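You operate a simulated robot arm through the tools that you are given. There is no shell and no other tool.

You run a simulated two-armed robot. Do the job below in one go: nothing can be reset, and whatever is moved stays where it is left.

JOB
Oil the top of the blank in the vice, cover the oil tray and loosen the vice.
Fine: use the felt block and put it back; leave the other blanks as they are. A coat counts when it lies all over at full strength: go over it till it gets no stronger.
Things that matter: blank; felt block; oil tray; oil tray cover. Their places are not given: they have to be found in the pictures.

It is judged by the outcome, as a careful person would: the job done as asked, and still so three seconds after it is handed in. It fails if anything else is knocked over, pushed out of place, dropped, spilled or broken. A push-on lid holds only when it is set on centred and level and pressed home; a screw cap is set on level and turned clockwise until tight.

ROBOT AND FRAMES
Two 7-joint arms with two-finger parallel grippers on one trunk that stands fixed in place. Base frame: the origin is at the foot of the trunk, x ahead of it, y to its left, z up; the work surface is at about z = 760. Units: mm, rad, N and s.
The left shoulder is at [30, 119, 960], the right one opposite. With the tool pointing down near the work surface each hand reaches from about 280 to 680 mm from the base axis, measured 20 degrees to its own side. Payload 3.43 kg a hand.
Tool frame (each hand has its own): the origin (TCP) lies between the finger pads and is the grasp point; the fingertips stand 30 mm ahead of it; z points along the fingers, y is the line along which they close. The gripper opens to 94 mm. The fingers are 28 mm wide and 10 mm thick; the gripper's body (50 by 96 mm) begins 55 mm behind the TCP.
Orientation is that of the tool frame in the base frame, as a unit quaternion [x, y, z, w]. With the fingers straight down and closing along the base's y, the tool's x points along the base's -x, its y along +y and its z along -z.

CONTROLS
- The arms move only by the tool apply_moves. It takes "left_plan", "right_plan" or both (then of equal length, played together; a hand with none holds still); each is a list of rows, each an object (a shift or turn left out is 0, a gripper value left out holds the last) with "xyz": the shift along the base's x, y, z in mm, a list of three; "angular": the turn, a rotation vector about the base's x, y, z in rad, a list of three; "jaw": the closure, from 0 (fully open) to 1 (shut). In form: [{"xyz": [dx, dy, dz], "angular": [rx, ry, rz], "jaw": jaw}, ...]. A call has 1 to 20 rows; each row shifts and turns the commanded pose from where the row before left it. A row lasts 0.2 s, in which the tool goes at most 50 mm and 0.15 rad; a call with a longer step from one row to the next is refused whole, and so is a gripper value outside its range. A pose out of reach is approached as far as the arm can. The call stops where the force on the tool passes 40 N (or 10 N more than at its start, if that is more) or the arm is blocked; 0.2 s more then pass. Each finger travels about 72 mm/s and halts on what it meets, pressing with about 21 N; the grip force reading is that of the motor and also rises with nothing between the fingers. The clock runs only during rows and for 0.2 s after the last one: add rows that do not move to give the fingers time. The reply holds the time, the measured pose of the TCP, the force on the tool along the base axes, the opening and the grip force, in the units named above and with some noise, with the torque about the TCP (base axes, N m) and any sound that the robot's microphone picked up.
- Cameras (640 x 400 px; columns grow to the right, rows downward): "scene" is now at [36.7, -27.7, 1655.9]; the picture's right is [-0.37, -0.93, 0.00], its down [-0.77, 0.31, -0.56] and it looks along [0.52, -0.21, -0.83] (base axes); focal length 324 px, centre (320, 200). "left" rides on the left gripper at [76, -14, -103] in its tool frame; the picture's right is [0.18, 0.98, 0.00], its down [-0.75, 0.14, -0.64] and it looks along [-0.63, 0.12, 0.77] (tool axes); focal length 243 px, centre (320, 200). "right" rides on the right gripper at [76, 14, -102] in its tool frame; the picture's right is [-0.18, 0.98, 0.00], its down [-0.75, -0.14, -0.64] and it looks along [-0.63, -0.12, 0.77] (tool axes); focal length 243 px, centre (320, 200).
- grab_frame(camera): a new picture of that camera. It takes no simulated time.
- lift_body(by): moves the trunk up (or, below 0, down) by that many mm; the arms and the scene camera ride with it, the base frame stays. It gives what a move gives, with no picture.
- head_to(pan, tilt): turns the head with the scene camera to pan (to the left, within 2.496 rad either way) and tilt (down, from -0.506 to 1.204), counted from straight ahead of the robot. It gives what a move gives.
- pixel_to_xyz(camera, pixels): for up to 12 pixels [column, row] of the newest picture of that camera ("zoom" is the newest enlarged one), the place [x, y, z] in the base frame of the surface seen there, good to about 2 mm. It takes no simulated time.
- close_up(camera, box): a new picture of the part [left, top, right, bottom] of that camera's present view, enlarged. It takes no simulated time.
- close_job(): hands the job in; it is judged then, once.

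Unless the task says otherwise, let go and move clear before handing in.

The tools are called after ">>>" as a command line: name --argument value ..., lists and objects as JSON in quotes. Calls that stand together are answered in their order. apply_moves: Moves the arms, as the interface text tells. Its arguments: {"type":"object","properties":{"left_plan":{"type":"array","items":{"type":"object","properties":{"xyz":{"type":"array","items":{"type":"number"}},"angular":{"type":"array","items":{"type":"number"}},"jaw":{"type":"number"}}}},"right_plan":{"type":"array","items":{"type":"object","properties":{"xyz":{"type":"array","items":{"type":"number"}},"angular":{"type":"array","items":{"type":"number"}},"jaw":{"type":"number"}}}}},"required":[]} The other tools are called the same way: lift_body (by) moves the trunk up or down; head_to (pan, tilt) turns the head that bears the scene camera; grab_frame (camera) takes a picture; pixel_to_xyz (camera, pixels) gives the place of the surface under pixels of a picture; close_up (camera, box) takes an enlarged picture of a part of a camera's view; close_job () hands the job in.

At the start:

```text
time_s: 0.0
left_ee_pos: [465.4, 87.5, 1081.8]
left_ee_rot: [0.0, 1.0, 0.0, 0.0]
left_wrist_force: [0.0, 0.7, 0.6]
left_ft_torque: [0.01, 0.02, 0.05]
left_grip_width: 94.0
left_grasp_force: 0.1
right_ee_pos: [458.9, -367.8, 1121.3]
right_ee_rot: [0.001, 1.0, 0.001, -0.001]
right_wrist_force: [1.3, -0.2, 0.2]
right_ft_torque: [0.03, 0.0, 0.0]
right_grip_width: 94.1
right_grasp_force: 0.1
trunk travel left (down, up): [-225.0, 185.0]
head pan, tilt (commanded): [-0.379, 0.972]
```

scene: 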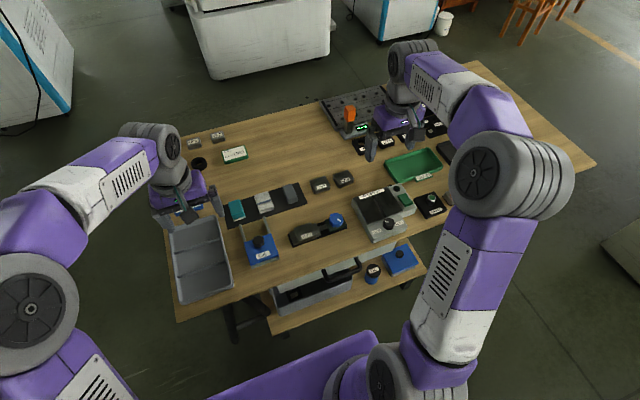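
right: 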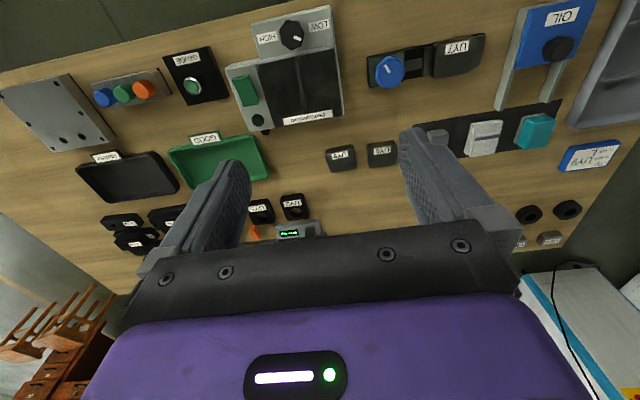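
left: 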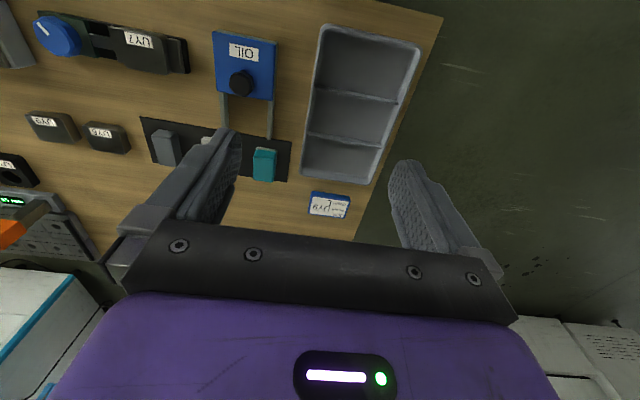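

The scene shows a table with a blue OIL tray lid around (260,250), a strip with three blocks near (265,205), and a vice-like item at (318,230) with a blue knob. I'll enlarge the views to identify everything.

>>> close_up --camera "scene" --box '[160, 120, 320, 220]'

>>> close_up --camera "scene" --box '[220, 190, 440, 320]'

>>> close_up --camera "scene" --box '[300, 80, 480, 220]'

>>> close_up --camera "left" --box '[0, 0, 440, 240]'

>>> close_up --camera "right" --box '[320, 0, 640, 260]'

```text
4.00 times, centred on (240, 170) of scene
```

zoom: 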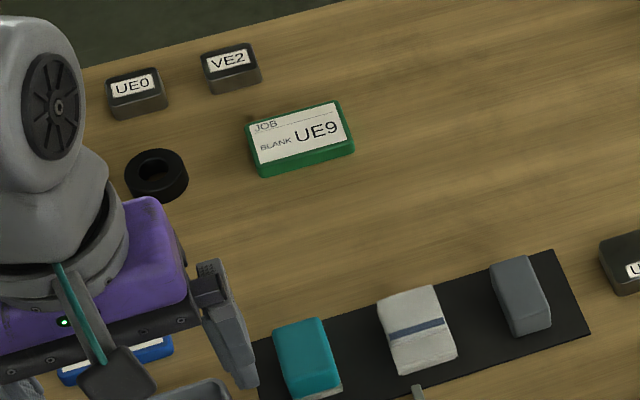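

```text
2.91 times, centred on (330, 255) of scene
```

zoom: 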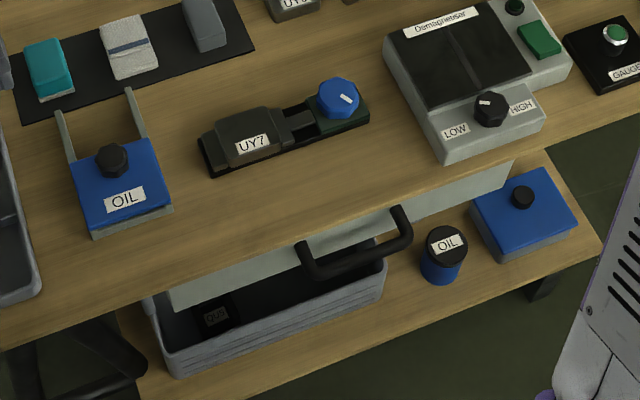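

```text
2.86 times, centred on (390, 150) of scene
```

zoom: 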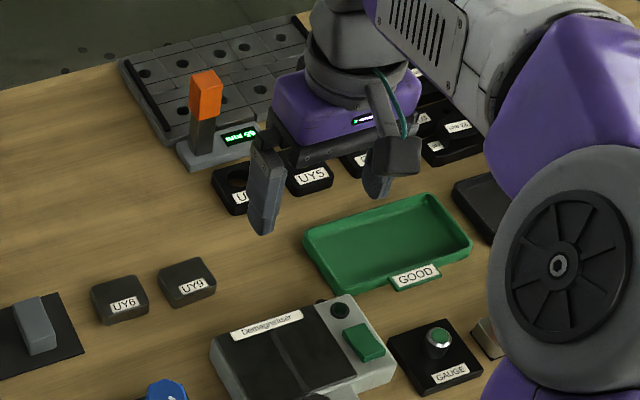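

```text
1.45 times, centred on (220, 120) of left
```

zoom: 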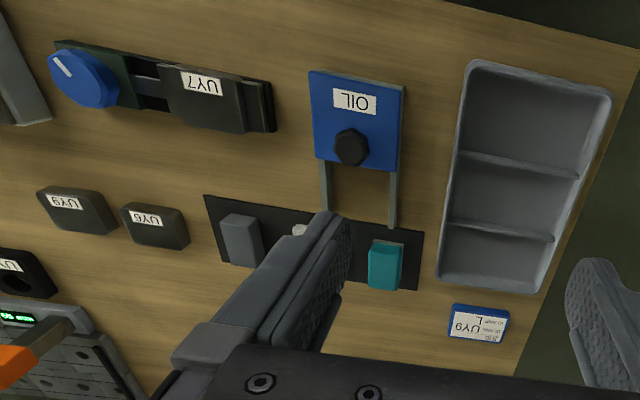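

```text
1.54 times, centred on (480, 130) of right
```

zoom: 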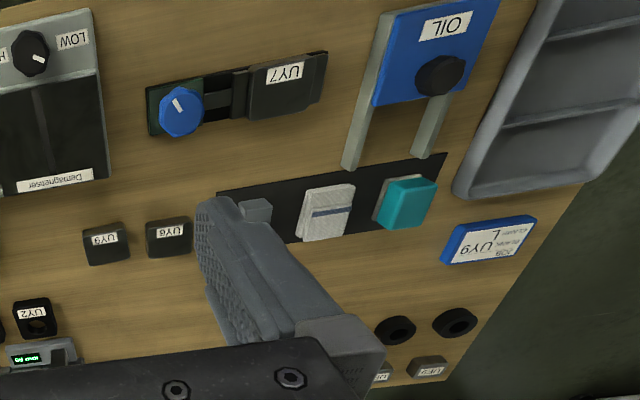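

The OIL tray at about (260,250) has a blue cover with a black knob on two rails, the vice holds UY7 at (318,230), and three blocks lie on a black strip. I'll enlarge these further to tell what each one is.

>>> close_up --camera "scene" --box '[225, 215, 305, 275]'

>>> close_up --camera "scene" --box '[220, 175, 310, 231]'

>>> close_up --camera "scene" --box '[280, 205, 360, 255]'

>>> close_up --camera "scene" --box '[350, 235, 430, 290]'

>>> close_up --camera "left" --box '[190, 10, 300, 100]'

>>> close_up --camera "right" --box '[420, 90, 640, 200]'

```text
6.67 times, centred on (265, 245) of scene
```

zoom: 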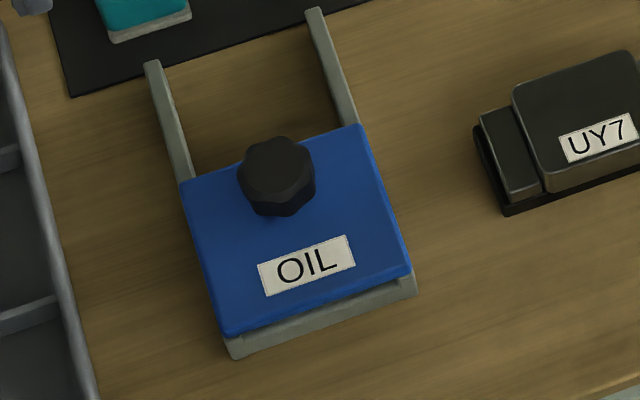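

```text
7.11 times, centred on (265, 203) of scene
```

zoom: 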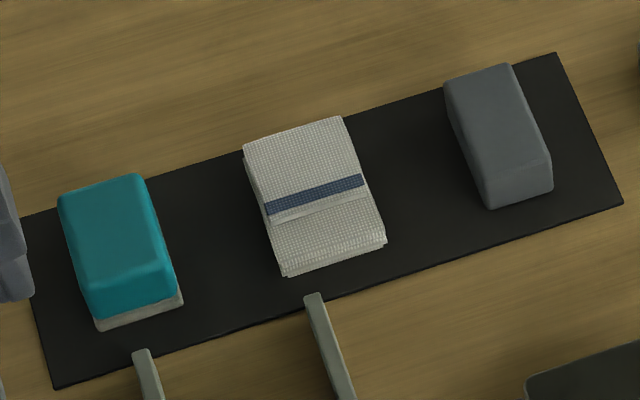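

```text
8.00 times, centred on (320, 230) of scene
```

zoom: 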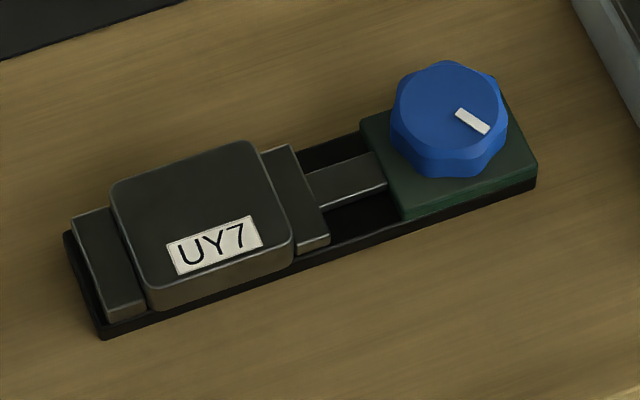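

```text
7.27 times, centred on (390, 262) of scene
```

zoom: 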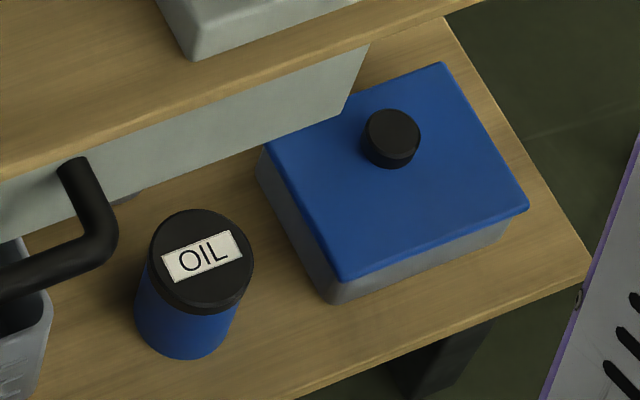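

```text
4.44 times, centred on (245, 55) of left
```

zoom: 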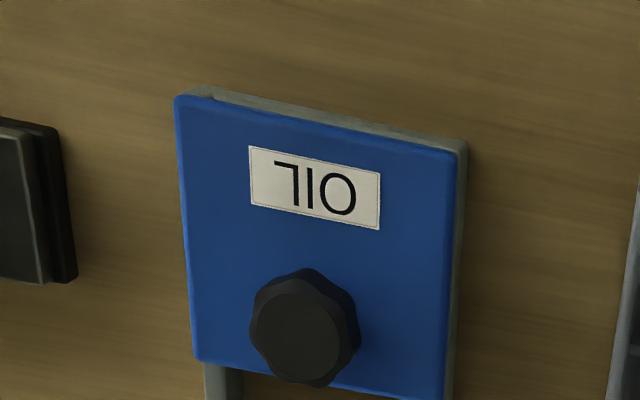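

```text
2.91 times, centred on (530, 145) of right
```

zoom: 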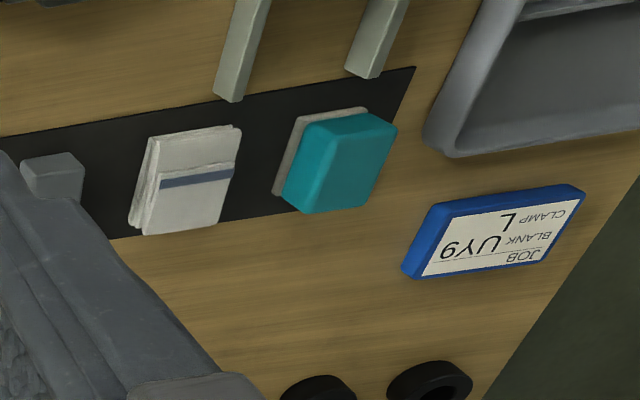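

The teal block with the whitish felt sole at zoom (120,260) looks like the felt block, the middle one is a folded cloth and the right one a plain grey block. Next I need coordinates of the tray, cover, knob, vice and block.

>>> grab_frame --camera "scene"

>>> close_up --camera "scene" --box '[225, 215, 305, 275]'

>>> pixel_to_xyz --camera "zoom" --pixels '[[190, 185], [355, 132], [228, 330], [405, 270], [278, 160], [280, 210], [155, 70], [315, 15], [300, 300], [235, 350], [410, 290], [250, 120]]'

>>> close_up --camera "scene" --box '[220, 175, 310, 231]'

>>> pixel_to_xyz --camera "zoom" --pixels '[[70, 205], [135, 182], [105, 310], [175, 285], [115, 245], [100, 325], [180, 300], [60, 300], [310, 190], [500, 120], [30, 380], [150, 360]]'

>>> close_up --camera "scene" --box '[280, 205, 360, 255]'

>>> pixel_to_xyz --camera "zoom" --pixels '[[122, 190], [238, 150], [155, 285], [285, 242], [195, 210], [95, 250], [295, 190], [450, 110], [455, 65], [520, 180], [400, 210], [80, 330]]'

```text
taken
```

scene: 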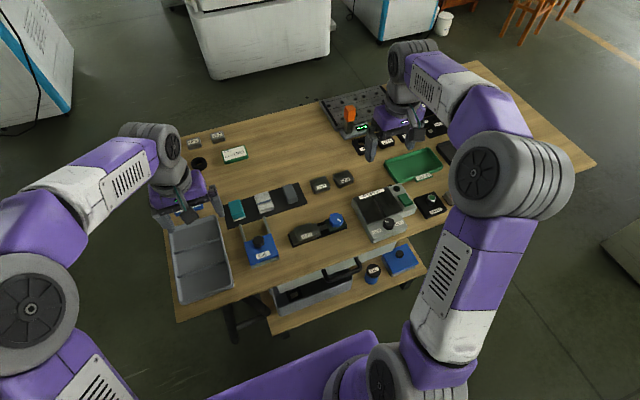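

```text
6.67 times, centred on (265, 245) of scene
```

zoom: 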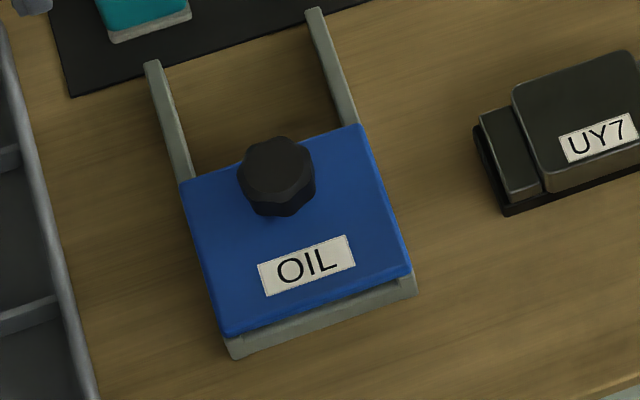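

```text
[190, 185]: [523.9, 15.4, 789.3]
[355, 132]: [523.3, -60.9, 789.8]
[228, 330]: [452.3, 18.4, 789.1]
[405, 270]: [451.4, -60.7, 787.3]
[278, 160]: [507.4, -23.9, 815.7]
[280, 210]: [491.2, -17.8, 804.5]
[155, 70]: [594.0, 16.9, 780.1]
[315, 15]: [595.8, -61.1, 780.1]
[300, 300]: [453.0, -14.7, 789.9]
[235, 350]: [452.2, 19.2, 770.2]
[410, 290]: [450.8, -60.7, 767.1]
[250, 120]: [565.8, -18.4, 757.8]
```

```text
7.11 times, centred on (265, 203) of scene
```

zoom: 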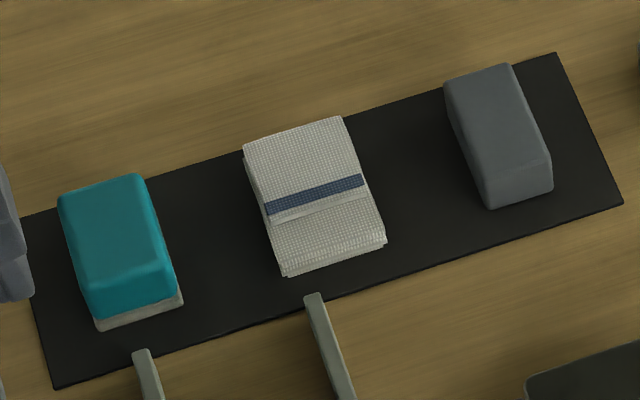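

```text
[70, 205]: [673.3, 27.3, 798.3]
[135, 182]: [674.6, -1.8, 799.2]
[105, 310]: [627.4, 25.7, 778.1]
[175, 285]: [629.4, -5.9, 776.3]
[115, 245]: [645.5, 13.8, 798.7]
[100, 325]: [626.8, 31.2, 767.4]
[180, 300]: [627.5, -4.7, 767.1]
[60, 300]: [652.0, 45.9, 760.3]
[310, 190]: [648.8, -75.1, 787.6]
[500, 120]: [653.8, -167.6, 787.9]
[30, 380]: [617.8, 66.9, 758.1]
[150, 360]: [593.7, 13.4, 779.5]
```

```text
8.00 times, centred on (320, 230) of scene
```

zoom: 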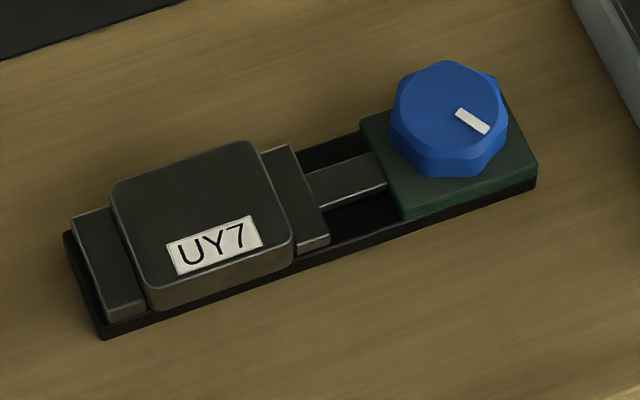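

```text
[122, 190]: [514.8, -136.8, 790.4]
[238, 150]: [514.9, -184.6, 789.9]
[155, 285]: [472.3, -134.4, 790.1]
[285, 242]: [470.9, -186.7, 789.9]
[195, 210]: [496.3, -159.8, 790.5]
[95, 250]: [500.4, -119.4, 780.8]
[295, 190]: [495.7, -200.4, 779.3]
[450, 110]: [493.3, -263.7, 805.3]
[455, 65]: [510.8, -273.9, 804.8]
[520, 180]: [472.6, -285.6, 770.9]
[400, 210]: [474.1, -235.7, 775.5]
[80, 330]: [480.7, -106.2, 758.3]
```

All objects sit square to the base axes: the cover spans x 451–525, y −61–18 (top z 789) with its knob near (503,−21), and its rails run to x 596. The felt block is around (651,13), and blank UY7 spans x 470–515, y −187–−134 with its top at z 790. I'll bring the left hand above the cover knob for a close look.

>>> apply_moves --left_plan '[{"xyz": [0, -36, -40], "jaw": 0.35}, {"xyz": [0, -36, -40]}, {"xyz": [0, -36, -40]}, {"xyz": [20, 0, -12]}, {}]'

>>> grab_frame --camera "left"

>>> grab_frame --camera "scene"

```text
refused: row 1 steps farther than a row can; nothing moved
```

```text
taken
```

left: 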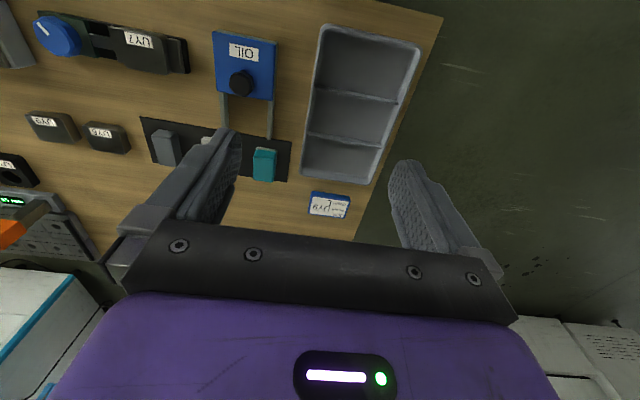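

```text
taken
```

scene: 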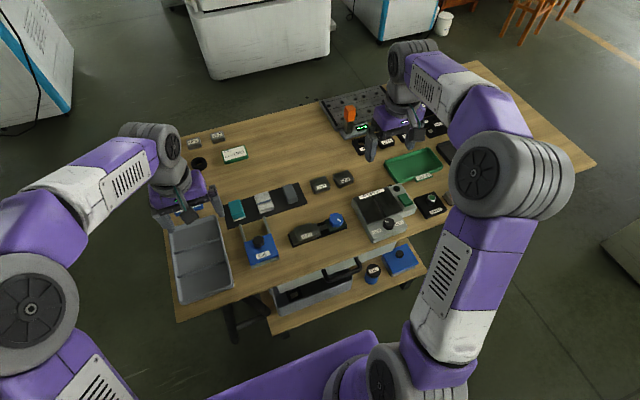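

The step was refused for being slightly over 50 mm, so nothing moved. I'll use smaller steps.

>>> apply_moves --left_plan '[{"xyz": [5, -27, -33], "jaw": 0.35}, {"xyz": [8, -27, -33]}, {"xyz": [8, -27, -33]}, {"xyz": [8, -27, -33]}, {}]'

>>> grab_frame --camera "left"

>>> grab_frame --camera "scene"

```text
time_s: 1.2
left_ee_pos: [494.0, -20.2, 949.9]
left_ee_rot: [-0.001, 1.0, 0.0, 0.001]
left_wrist_force: [-0.8, 0.2, 1.0]
left_ft_torque: [-0.01, -0.03, -0.01]
left_grip_width: 61.4
left_grasp_force: 0.1
right_ee_pos: [458.7, -367.5, 1121.9]
right_ee_rot: [-0.001, 1.0, 0.0, 0.0]
right_wrist_force: [0.7, 0.3, 0.0]
right_ft_torque: [0.0, 0.02, -0.01]
right_grip_width: 94.1
right_grasp_force: 0.1
trunk travel left (down, up): [-225.0, 185.0]
head pan, tilt (commanded): [-0.379, 0.972]
```

```text
taken
```

left: 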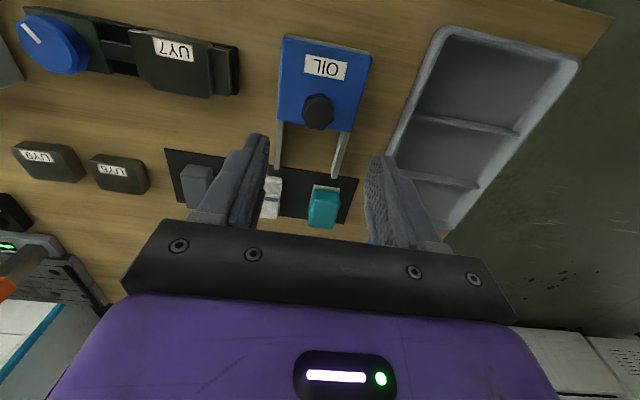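

```text
taken
```

scene: 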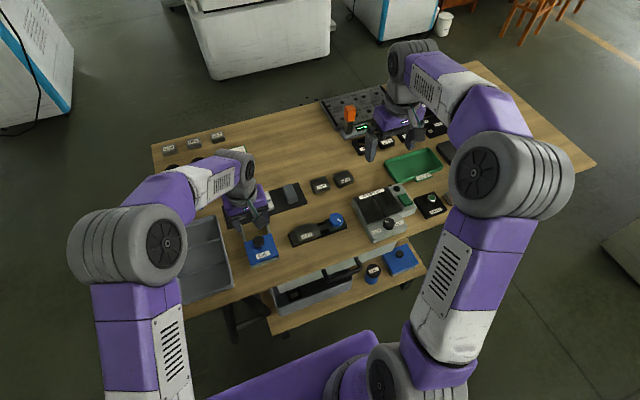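

The left camera now shows the cover and knob near (318,112) and the felt block at (323,207). I'll enlarge both and read off the positions.

>>> close_up --camera "left" --box '[260, 30, 390, 240]'

>>> close_up --camera "left" --box '[265, 30, 385, 105]'

>>> close_up --camera "left" --box '[270, 75, 380, 145]'

>>> pixel_to_xyz --camera "left" --pixels '[[318, 100], [318, 115], [305, 112], [331, 112], [318, 128], [279, 110], [355, 120], [285, 40], [370, 55], [320, 195], [310, 200], [337, 200]]'

```text
1.90 times, centred on (325, 135) of left
```

zoom: 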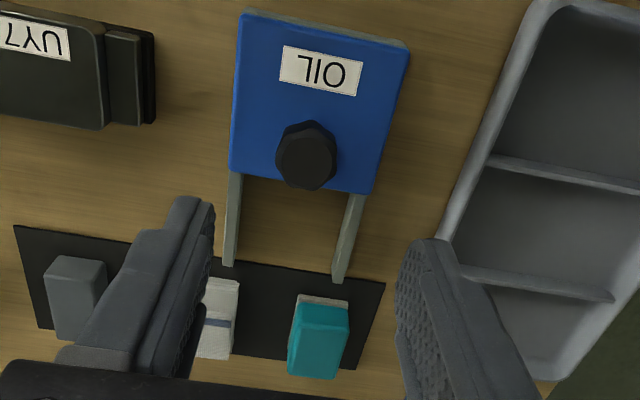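

```text
5.33 times, centred on (325, 68) of left
```

zoom: 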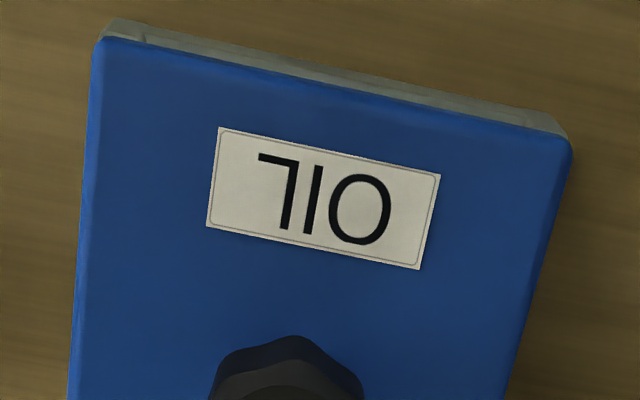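

```text
5.71 times, centred on (325, 110) of left
```

zoom: 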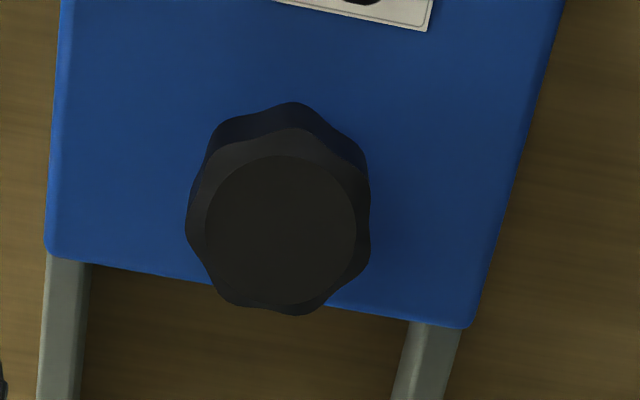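

```text
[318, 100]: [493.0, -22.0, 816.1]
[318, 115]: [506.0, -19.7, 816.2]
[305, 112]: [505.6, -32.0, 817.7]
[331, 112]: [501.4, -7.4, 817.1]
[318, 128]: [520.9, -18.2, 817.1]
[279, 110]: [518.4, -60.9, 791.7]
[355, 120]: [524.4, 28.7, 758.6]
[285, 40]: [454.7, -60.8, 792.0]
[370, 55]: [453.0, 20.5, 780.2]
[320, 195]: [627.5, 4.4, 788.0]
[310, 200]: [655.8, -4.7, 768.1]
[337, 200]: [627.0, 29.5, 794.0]
```

The knob is centred near (505.5,−20) with its top at z 817 and is about 29 mm across. I'll lower the left hand around it, with fingertips just above the cover at z≈795, and grip.

>>> apply_moves --left_plan '[{"xyz": [6, 0, -40]}, {"xyz": [5.5, 0, -40]}, {"xyz": [0, 0, -30]}, {"xyz": [0, 0, -14]}, {}]'

>>> grab_frame --camera "left"

>>> close_up --camera "scene" --box '[200, 160, 320, 280]'

```text
time_s: 2.4
left_ee_pos: [505.2, -20.8, 827.3]
left_ee_rot: [0.0, 1.0, -0.001, 0.0]
left_wrist_force: [0.2, -0.3, 0.6]
left_ft_torque: [0.01, 0.0, -0.01]
left_grip_width: 61.0
left_grasp_force: 0.0
right_ee_pos: [459.2, -366.9, 1121.5]
right_ee_rot: [0.001, 1.0, 0.0, 0.0]
right_wrist_force: [0.5, 0.2, 0.2]
right_ft_torque: [-0.01, 0.0, 0.0]
right_grip_width: 93.8
right_grasp_force: 0.1
trunk travel left (down, up): [-225.0, 185.0]
head pan, tilt (commanded): [-0.379, 0.972]
```

```text
taken
```

left: 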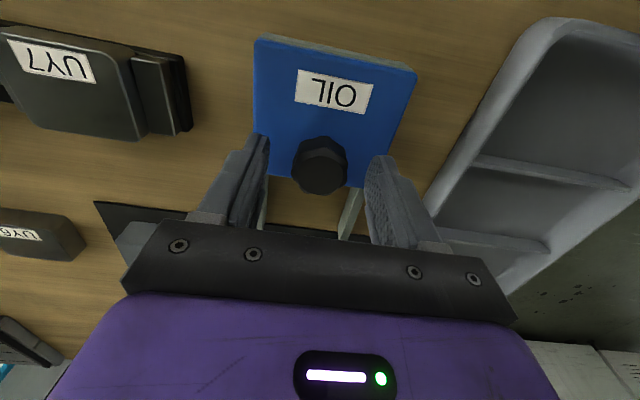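

```text
3.33 times, centred on (260, 220) of scene
```

zoom: 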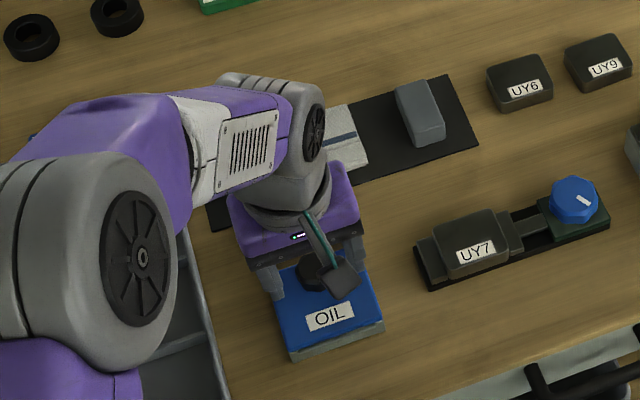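

The fingers straddle the knob at (320,165) in the left view. I'll close on it and check the readings before sliding.

>>> apply_moves --left_plan '[{"jaw": 1}, {}, {}]'

```text
time_s: 3.2
left_ee_pos: [506.1, -19.6, 826.4]
left_ee_rot: [0.0, 1.0, -0.001, 0.0]
left_wrist_force: [0.8, 0.9, -1.5]
left_ft_torque: [-0.01, -0.15, 0.01]
left_grip_width: 31.2
left_grasp_force: 44.9
right_ee_pos: [460.0, -369.1, 1121.3]
right_ee_rot: [0.001, 1.0, 0.0, 0.001]
right_wrist_force: [0.2, 0.2, -0.3]
right_ft_torque: [-0.01, 0.0, -0.02]
right_grip_width: 94.0
right_grasp_force: 0.0
trunk travel left (down, up): [-225.0, 185.0]
head pan, tilt (commanded): [-0.379, 0.972]
```

The knob is held at a width of 31 mm. I'll slide gently along +x and watch the force.

>>> apply_moves --left_plan '[{"xyz": [4, 0, 0]}, {"xyz": [5, 0, 0]}, {"xyz": [5, 0, 0]}]'

>>> grab_frame --camera "left"

```text
time_s: 4.0
left_ee_pos: [519.9, -20.7, 827.8]
left_ee_rot: [0.0, 1.0, 0.0, 0.0]
left_wrist_force: [0.2, 4.3, 5.1]
left_ft_torque: [0.29, 0.74, -0.01]
left_grip_width: 31.0
left_grasp_force: 45.3
right_ee_pos: [458.3, -368.2, 1121.9]
right_ee_rot: [0.0, 1.0, 0.0, 0.0]
right_wrist_force: [1.1, -0.5, 0.4]
right_ft_torque: [-0.03, -0.02, -0.03]
right_grip_width: 93.8
right_grasp_force: 0.2
trunk travel left (down, up): [-225.0, 185.0]
head pan, tilt (commanded): [-0.379, 0.972]
```

```text
taken
```

left: 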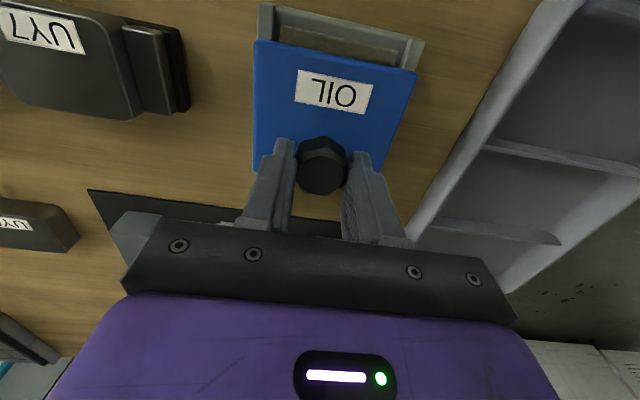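

The cover slid 14 mm with little force and the tray interior shows at (345,40). I'll keep sliding toward the end of the rails.

>>> apply_moves --left_plan '[{"xyz": [8, 0, 0]}, {"xyz": [10, 0, 0]}, {"xyz": [10, 0, 0]}, {"xyz": [10, 0, 0]}, {"xyz": [8, 0, 0]}, {"xyz": [5, 0, 0]}, {}]'

>>> grab_frame --camera "left"

>>> close_up --camera "scene" --box '[200, 160, 320, 280]'

```text
time_s: 5.6
left_ee_pos: [571.0, -20.3, 827.7]
left_ee_rot: [0.0, 1.0, 0.0, 0.0]
left_wrist_force: [0.3, 3.1, 0.3]
left_ft_torque: [0.07, -0.5, -0.09]
left_grip_width: 31.6
left_grasp_force: 44.7
right_ee_pos: [458.9, -368.4, 1121.1]
right_ee_rot: [0.0, 1.0, 0.0, 0.0]
right_wrist_force: [0.7, 0.1, 0.6]
right_ft_torque: [-0.01, 0.01, 0.05]
right_grip_width: 93.8
right_grasp_force: 0.1
trunk travel left (down, up): [-225.0, 185.0]
head pan, tilt (commanded): [-0.379, 0.972]
```

```text
taken
```

left: 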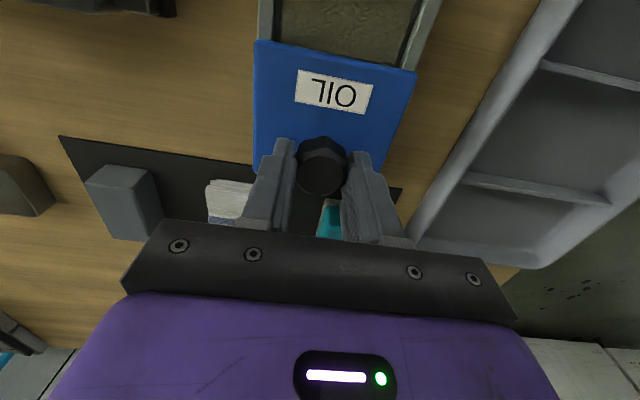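

```text
3.33 times, centred on (260, 220) of scene
```

zoom: 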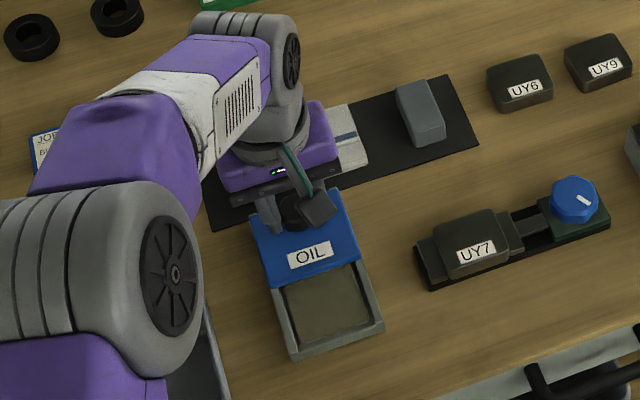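

The cover has moved 65 mm and the tray's oil pad is exposed at zoom (325,305). I'll nudge the last few mm to the stop so the whole opening is clear.

>>> apply_moves --left_plan '[{"xyz": [3, 0, 0]}, {"xyz": [3, 0, 0]}, {}]'

>>> close_up --camera "scene" --box '[225, 215, 305, 275]'

>>> pixel_to_xyz --camera "zoom" --pixels '[[250, 270], [360, 230], [300, 260], [240, 340], [380, 290], [220, 250], [355, 200], [235, 330], [410, 270], [300, 300], [215, 200], [340, 150]]'

```text
time_s: 6.4
left_ee_pos: [577.1, -20.1, 826.6]
left_ee_rot: [0.0, 1.0, 0.0, 0.0]
left_wrist_force: [0.2, 4.4, 4.5]
left_ft_torque: [0.12, 0.12, -0.03]
left_grip_width: 31.2
left_grasp_force: 45.7
right_ee_pos: [458.6, -368.0, 1122.2]
right_ee_rot: [-0.001, 1.0, -0.001, 0.0]
right_wrist_force: [0.1, 0.2, -0.3]
right_ft_torque: [0.02, 0.03, 0.0]
right_grip_width: 93.9
right_grasp_force: 0.1
trunk travel left (down, up): [-225.0, 185.0]
head pan, tilt (commanded): [-0.379, 0.972]
```

```text
6.67 times, centred on (265, 245) of scene
```

zoom: 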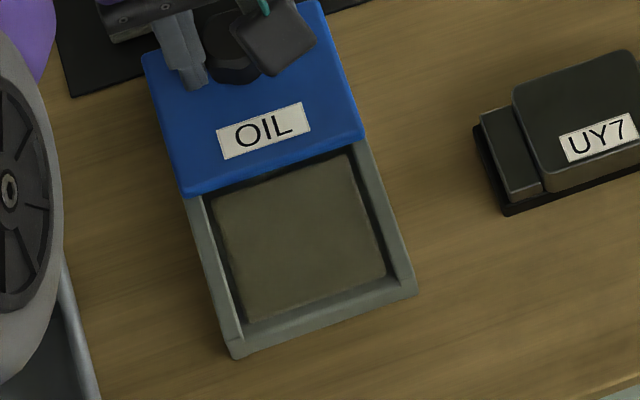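

```text
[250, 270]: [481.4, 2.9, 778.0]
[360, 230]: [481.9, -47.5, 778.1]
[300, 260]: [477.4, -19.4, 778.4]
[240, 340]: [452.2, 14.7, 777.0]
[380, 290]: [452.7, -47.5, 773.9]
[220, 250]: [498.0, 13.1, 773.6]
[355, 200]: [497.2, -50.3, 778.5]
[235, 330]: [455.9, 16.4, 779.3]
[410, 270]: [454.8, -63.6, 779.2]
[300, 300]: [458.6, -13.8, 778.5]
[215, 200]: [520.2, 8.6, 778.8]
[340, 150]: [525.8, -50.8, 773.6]
```

The oil pad's top is at z 778 and spans x≈457–521, y≈−50–8. I'll let go of the cover, rise, and move above the felt block to look at it.

>>> apply_moves --left_plan '[{"jaw": 0.35}, {}, {"xyz": [0, 0, 30]}, {"xyz": [0, 0, 40]}, {"xyz": [20, 10, 30]}, {"xyz": [20, 23, 0]}, {}]'

>>> grab_frame --camera "left"

>>> grab_frame --camera "scene"

```text
time_s: 8.0
left_ee_pos: [617.2, 9.8, 927.9]
left_ee_rot: [0.0, 1.0, 0.001, 0.0]
left_wrist_force: [-0.3, -1.2, 0.5]
left_ft_torque: [0.0, -0.01, -0.04]
left_grip_width: 61.3
left_grasp_force: 0.1
right_ee_pos: [458.5, -368.7, 1121.5]
right_ee_rot: [0.0, 1.0, 0.0, 0.0]
right_wrist_force: [-0.7, 0.5, 0.5]
right_ft_torque: [-0.02, 0.01, 0.01]
right_grip_width: 94.1
right_grasp_force: 0.0
trunk travel left (down, up): [-225.0, 185.0]
head pan, tilt (commanded): [-0.379, 0.972]
```

```text
taken
```

left: 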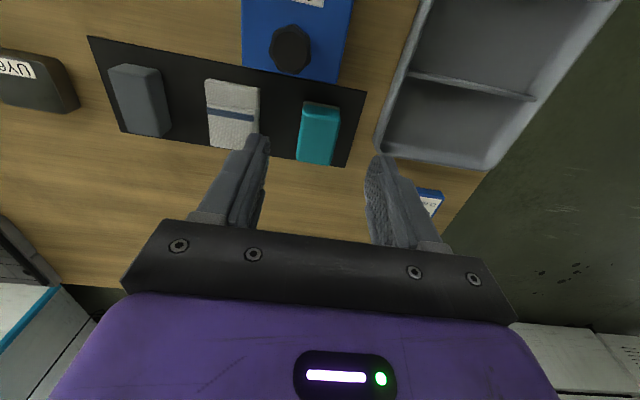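

```text
taken
```

scene: 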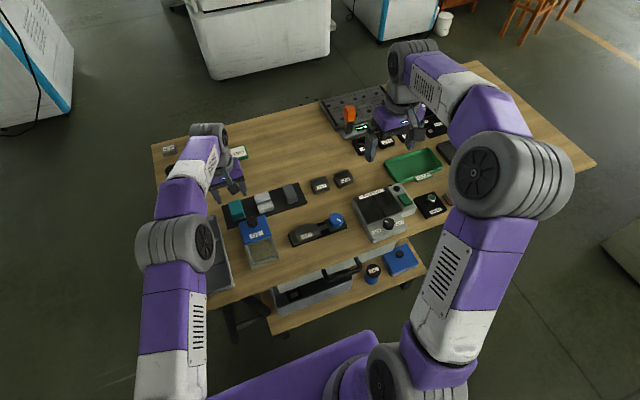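

>>> close_up --camera "left" --box '[190, 60, 380, 180]'

>>> pixel_to_xyz --camera "zoom" --pixels '[[375, 155], [505, 165], [368, 250], [365, 335], [480, 340], [490, 250], [430, 150], [425, 340], [420, 250], [220, 200], [240, 90], [445, 143]]'

>>> close_up --camera "scene" --box '[215, 190, 275, 230]'

>>> pixel_to_xyz --camera "zoom" --pixels '[[155, 150], [240, 115], [160, 220], [300, 250], [200, 180], [230, 270], [250, 180]]'

```text
3.33 times, centred on (285, 120) of left
```

zoom: 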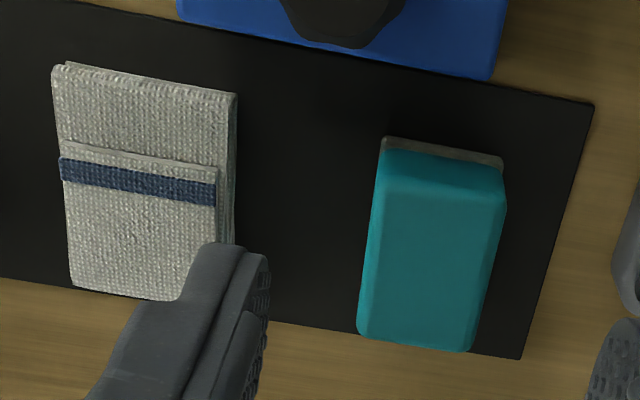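

```text
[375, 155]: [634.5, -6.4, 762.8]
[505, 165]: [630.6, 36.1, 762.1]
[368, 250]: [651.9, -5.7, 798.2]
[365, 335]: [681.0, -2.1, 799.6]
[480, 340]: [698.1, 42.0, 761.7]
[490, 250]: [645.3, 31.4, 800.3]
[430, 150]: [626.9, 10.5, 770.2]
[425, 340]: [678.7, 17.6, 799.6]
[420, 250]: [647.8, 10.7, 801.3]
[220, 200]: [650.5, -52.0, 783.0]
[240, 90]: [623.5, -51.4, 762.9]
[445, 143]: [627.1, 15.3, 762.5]
```

```text
10.00 times, centred on (245, 210) of scene
```

zoom: 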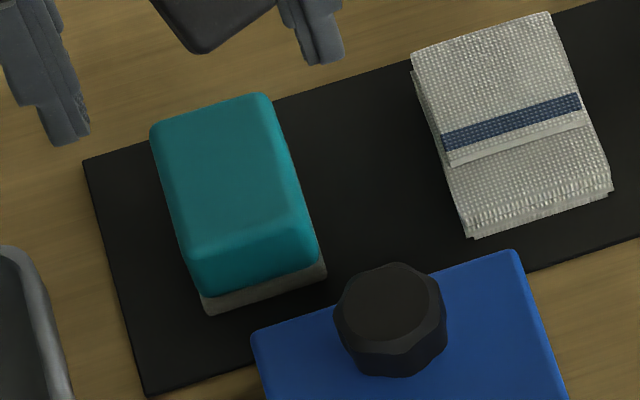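

```text
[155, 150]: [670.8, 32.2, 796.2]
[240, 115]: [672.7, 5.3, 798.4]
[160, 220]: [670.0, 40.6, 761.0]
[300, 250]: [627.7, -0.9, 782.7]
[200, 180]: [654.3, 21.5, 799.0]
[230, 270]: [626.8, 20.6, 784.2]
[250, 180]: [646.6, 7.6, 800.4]
```

The felt block spans x 626–682, y −5–32, with its top at z 800. Before descending I'll check the bin edge near (385,140) for clearance.

>>> pixel_to_xyz --camera "left" --pixels '[[380, 140], [395, 80], [385, 155], [430, 190], [425, 200], [440, 75], [410, 152]]'

>>> apply_moves --left_plan '[{"xyz": [20, 3.5, -20]}, {"xyz": [15, 0, -30]}, {}]'

>>> grab_frame --camera "left"

```text
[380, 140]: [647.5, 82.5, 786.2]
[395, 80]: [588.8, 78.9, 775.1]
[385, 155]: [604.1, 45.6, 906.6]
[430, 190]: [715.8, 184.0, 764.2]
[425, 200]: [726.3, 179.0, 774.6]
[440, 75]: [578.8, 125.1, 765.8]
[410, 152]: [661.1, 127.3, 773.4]
```

```text
time_s: 8.8
left_ee_pos: [632.6, 17.8, 887.5]
left_ee_rot: [0.0, 1.0, 0.0, 0.0]
left_wrist_force: [0.7, -0.2, -0.4]
left_ft_torque: [-0.01, 0.01, 0.0]
left_grip_width: 61.2
left_grasp_force: 0.0
left hand out of reach, approached as far as the arm can: row 1, 2
right_ee_pos: [458.9, -368.0, 1122.6]
right_ee_rot: [0.0, 1.0, 0.0, -0.001]
right_wrist_force: [-0.4, 0.9, -0.8]
right_ft_torque: [0.02, 0.0, 0.01]
right_grip_width: 94.1
right_grasp_force: 0.0
trunk travel left (down, up): [-225.0, 185.0]
head pan, tilt (commanded): [-0.379, 0.972]
```

```text
taken
```

left: 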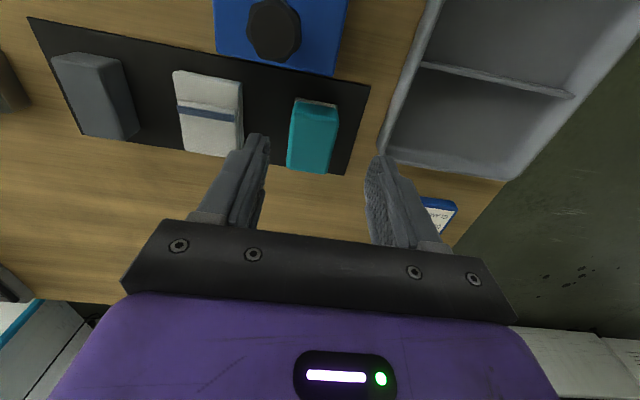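

The left hand stopped short at x 633 because straight down at x 652 is just out of reach. I'll tilt the tool 0.15 rad about the y axis so the fingers point slightly forward. The closing line stays along y, so the grip isn't affected.

>>> apply_moves --left_plan '[{"angular": [0, -0.075, 0]}, {"angular": [0, -0.075, 0]}, {}]'

```text
time_s: 9.6
left_ee_pos: [631.9, 19.3, 887.5]
left_ee_rot: [0.0, 0.997, 0.0, 0.077]
left_wrist_force: [-0.4, -0.2, -0.4]
left_ft_torque: [0.0, 0.0, 0.01]
left_grip_width: 61.2
left_grasp_force: 0.0
right_ee_pos: [458.8, -367.7, 1120.9]
right_ee_rot: [0.0, 1.0, -0.001, 0.0]
right_wrist_force: [-0.3, -0.2, 0.4]
right_ft_torque: [0.03, 0.0, -0.01]
right_grip_width: 93.6
right_grasp_force: 0.0
trunk travel left (down, up): [-225.0, 185.0]
head pan, tilt (commanded): [-0.379, 0.972]
```

The tilt took, with the fingers pointing forward by 0.15 rad. I'll now move over the block at (653, 13.5).

>>> apply_moves --left_plan '[{"xyz": [11, -3, -12]}, {"xyz": [10, -2.5, -15]}, {}]'

>>> grab_frame --camera "left"

>>> close_up --camera "scene" --box '[180, 140, 300, 230]'

```text
time_s: 10.4
left_ee_pos: [651.3, 13.7, 858.7]
left_ee_rot: [-0.001, 0.997, 0.0, 0.075]
left_wrist_force: [0.1, 0.7, 0.2]
left_ft_torque: [0.01, 0.02, 0.0]
left_grip_width: 61.3
left_grasp_force: 0.1
right_ee_pos: [459.2, -367.8, 1121.3]
right_ee_rot: [0.0, 1.0, 0.0, 0.0]
right_wrist_force: [-0.3, -0.2, -0.2]
right_ft_torque: [0.0, -0.01, 0.03]
right_grip_width: 93.9
right_grasp_force: 0.0
trunk travel left (down, up): [-225.0, 185.0]
head pan, tilt (commanded): [-0.379, 0.972]
```

```text
taken
```

left: 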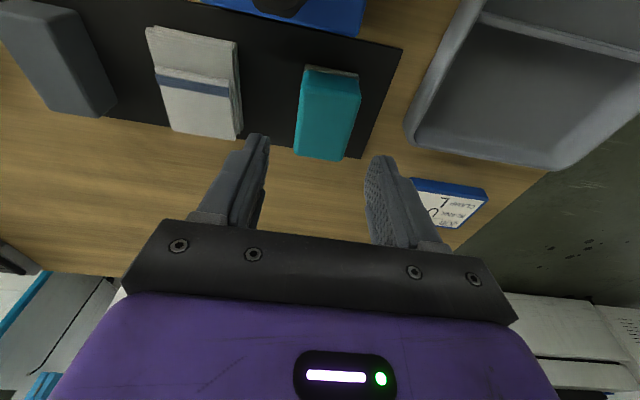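

```text
4.44 times, centred on (240, 185) of scene
```

zoom: 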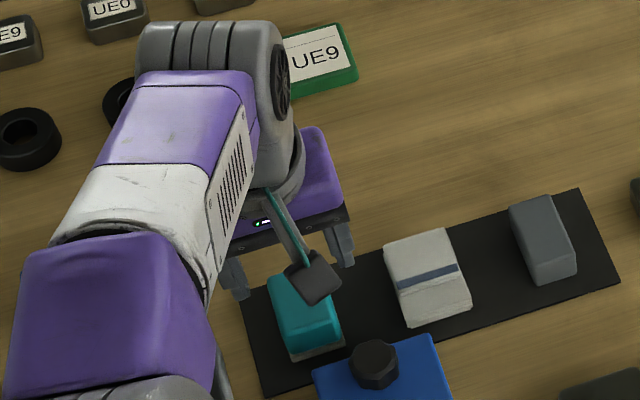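

The hand reached (651, 13.7) above the block. I'll lower it so the fingertips come to z≈774, alongside the teal body.

>>> apply_moves --left_plan '[{"xyz": [1, 0, -20]}, {"xyz": [0, 0, -20]}, {"xyz": [0, 0, -14]}, {}]'

>>> grab_frame --camera "left"

>>> close_up --camera "scene" --box '[200, 170, 300, 232]'

```text
time_s: 11.4
left_ee_pos: [653.9, 12.6, 804.5]
left_ee_rot: [0.0, 0.997, 0.0, 0.075]
left_wrist_force: [0.7, 0.2, 0.5]
left_ft_torque: [-0.01, -0.02, -0.02]
left_grip_width: 60.9
left_grasp_force: 0.0
right_ee_pos: [459.8, -367.6, 1122.9]
right_ee_rot: [0.0, 1.0, 0.0, 0.0]
right_wrist_force: [-0.2, 0.1, -0.3]
right_ft_torque: [0.0, -0.01, -0.01]
right_grip_width: 93.9
right_grasp_force: 0.1
trunk travel left (down, up): [-225.0, 185.0]
head pan, tilt (commanded): [-0.379, 0.972]
```

```text
taken
```

left: 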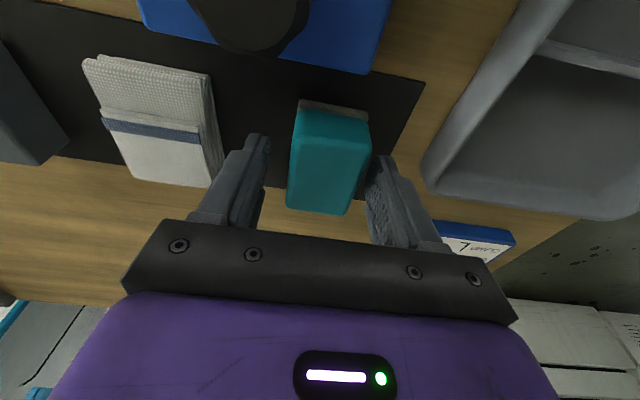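

```text
6.40 times, centred on (250, 201) of scene
```

zoom: 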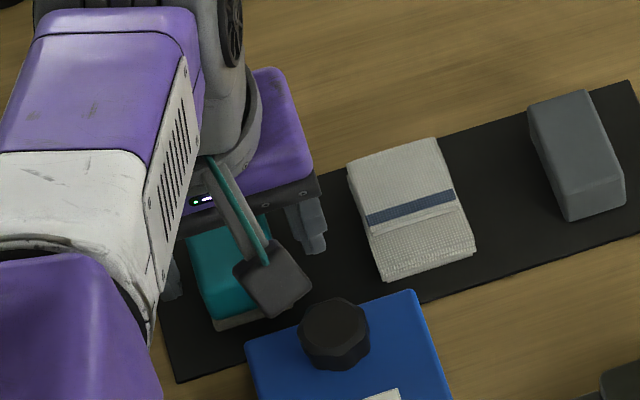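

The fingertips now flank the teal block at (330,150). I'll close on it.

>>> apply_moves --left_plan '[{"jaw": 1}, {}, {}]'

>>> grab_frame --camera "left"

```text
time_s: 12.2
left_ee_pos: [653.2, 11.8, 803.4]
left_ee_rot: [0.0, 0.997, 0.0, 0.076]
left_wrist_force: [0.7, -0.2, -0.7]
left_ft_torque: [-0.02, 0.04, 0.0]
left_grip_width: 43.3
left_grasp_force: 20.9
right_ee_pos: [458.7, -367.6, 1121.2]
right_ee_rot: [0.0, 1.0, 0.0, 0.0]
right_wrist_force: [0.6, -0.6, 0.7]
right_ft_torque: [0.0, -0.03, -0.02]
right_grip_width: 94.0
right_grasp_force: 0.1
trunk travel left (down, up): [-225.0, 185.0]
head pan, tilt (commanded): [-0.379, 0.972]
```

```text
taken
```

left: 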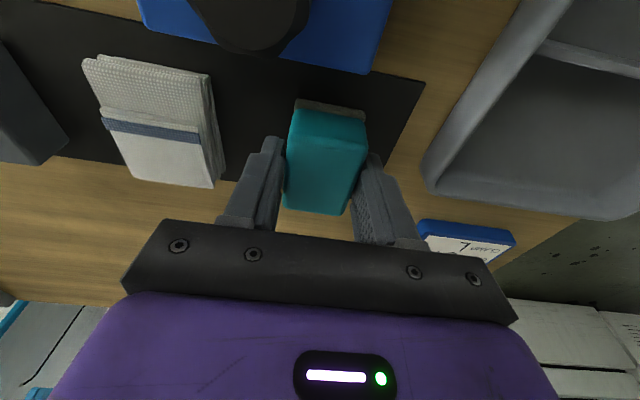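

The grip width reads 43.3 mm with a force of 20.9, and the fingers may not have settled yet. I'll wait a moment and read again.

>>> apply_moves --left_plan '[{"jaw": 1}, {}]'

>>> close_up --camera "left" --box '[240, 80, 410, 230]'

```text
time_s: 12.8
left_ee_pos: [653.6, 12.3, 805.2]
left_ee_rot: [0.0, 0.997, 0.0, 0.075]
left_wrist_force: [0.2, 0.7, 0.3]
left_ft_torque: [0.01, -0.01, 0.0]
left_grip_width: 43.5
left_grasp_force: 21.1
right_ee_pos: [459.1, -367.9, 1121.9]
right_ee_rot: [0.0, 1.0, 0.0, -0.001]
right_wrist_force: [0.3, -0.3, 0.6]
right_ft_torque: [0.0, -0.01, -0.02]
right_grip_width: 94.0
right_grasp_force: 0.1
trunk travel left (down, up): [-225.0, 185.0]
head pan, tilt (commanded): [-0.379, 0.972]
```

```text
2.67 times, centred on (325, 155) of left
```

zoom: 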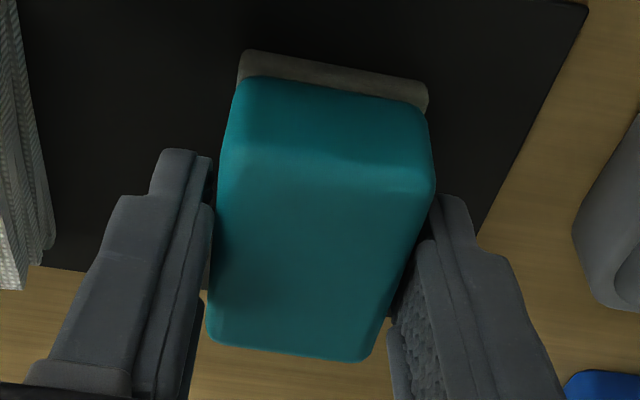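

The width is steady at 43.5 mm with 21 N, so the block is held. I'll lift it gently and check.

>>> apply_moves --left_plan '[{"xyz": [0, 0, 10]}, {"xyz": [0, 0, 25]}, {"xyz": [0, 0, 30]}, {}]'

>>> grab_frame --camera "left"

>>> grab_frame --camera "scene"

```text
time_s: 13.8
left_ee_pos: [653.3, 14.6, 869.6]
left_ee_rot: [0.0, 0.997, 0.0, 0.075]
left_wrist_force: [0.0, -0.5, -0.4]
left_ft_torque: [0.0, 0.01, 0.05]
left_grip_width: 0.0
left_grasp_force: 21.0
right_ee_pos: [458.5, -367.2, 1120.9]
right_ee_rot: [-0.001, 1.0, 0.0, 0.0]
right_wrist_force: [-0.1, 0.1, 0.0]
right_ft_torque: [0.02, -0.01, -0.03]
right_grip_width: 93.9
right_grasp_force: 0.1
trunk travel left (down, up): [-225.0, 185.0]
head pan, tilt (commanded): [-0.379, 0.972]
```

```text
taken
```

left: 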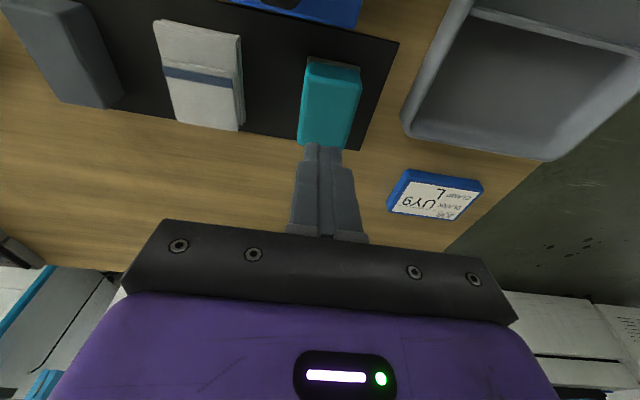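

```text
taken
```

scene: 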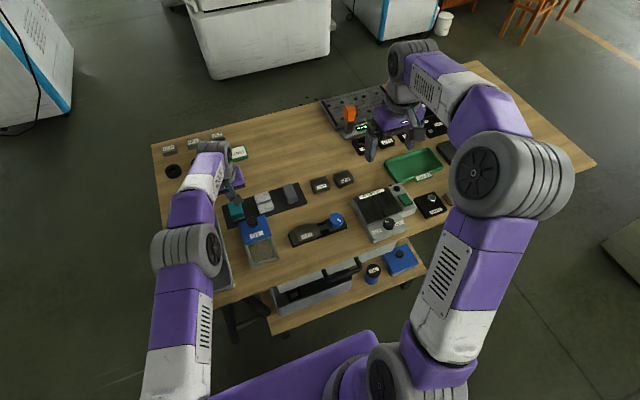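

The block slipped out of the grip: the fingers are shut at 0.0 mm and the block is still on the mat at (330,105). I'll look closely at its shape and check whether it shifted.

>>> close_up --camera "left" --box '[270, 40, 400, 160]'

>>> pixel_to_xyz --camera "zoom" --pixels '[[180, 105], [440, 130], [170, 95], [445, 110], [150, 300], [145, 200], [425, 200], [390, 300], [160, 150], [435, 160], [300, 95], [300, 200]]'

>>> close_up --camera "scene" --box '[215, 190, 275, 230]'

>>> pixel_to_xyz --camera "zoom" --pixels '[[165, 160], [200, 300], [315, 265], [310, 240], [190, 270], [320, 280], [195, 310]]'

```text
3.33 times, centred on (335, 100) of left
```

zoom: 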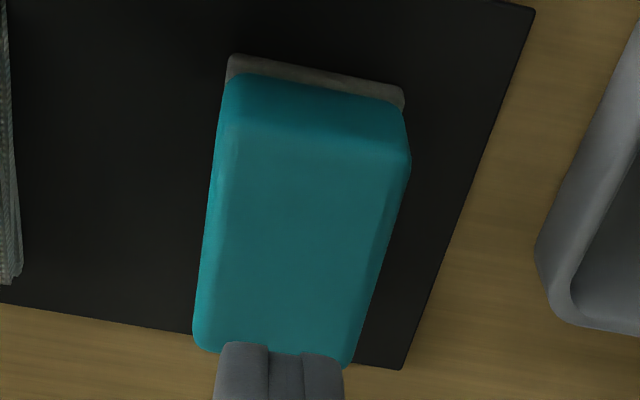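

```text
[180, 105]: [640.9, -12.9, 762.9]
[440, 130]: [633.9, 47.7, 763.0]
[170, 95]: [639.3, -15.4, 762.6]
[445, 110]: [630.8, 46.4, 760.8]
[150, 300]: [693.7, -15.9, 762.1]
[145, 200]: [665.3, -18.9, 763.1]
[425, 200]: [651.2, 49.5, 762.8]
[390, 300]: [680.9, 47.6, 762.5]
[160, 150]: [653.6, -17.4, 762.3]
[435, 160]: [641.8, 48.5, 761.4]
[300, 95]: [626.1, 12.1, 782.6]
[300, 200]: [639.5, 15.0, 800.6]
```

```text
10.00 times, centred on (245, 210) of scene
```

zoom: 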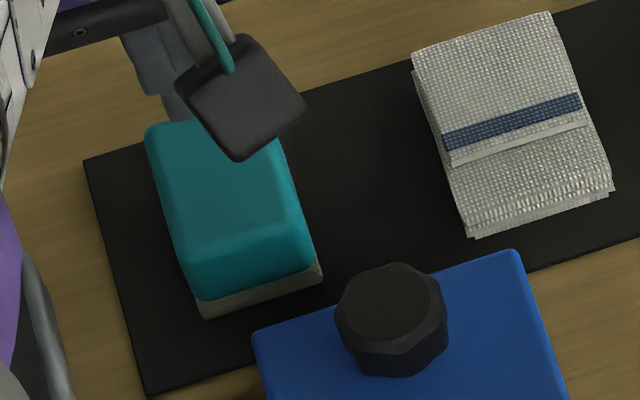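

```text
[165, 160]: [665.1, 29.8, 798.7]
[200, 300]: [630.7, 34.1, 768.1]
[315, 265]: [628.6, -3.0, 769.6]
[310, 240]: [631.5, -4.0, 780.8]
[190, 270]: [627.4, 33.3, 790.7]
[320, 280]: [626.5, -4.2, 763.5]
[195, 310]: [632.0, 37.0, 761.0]
```

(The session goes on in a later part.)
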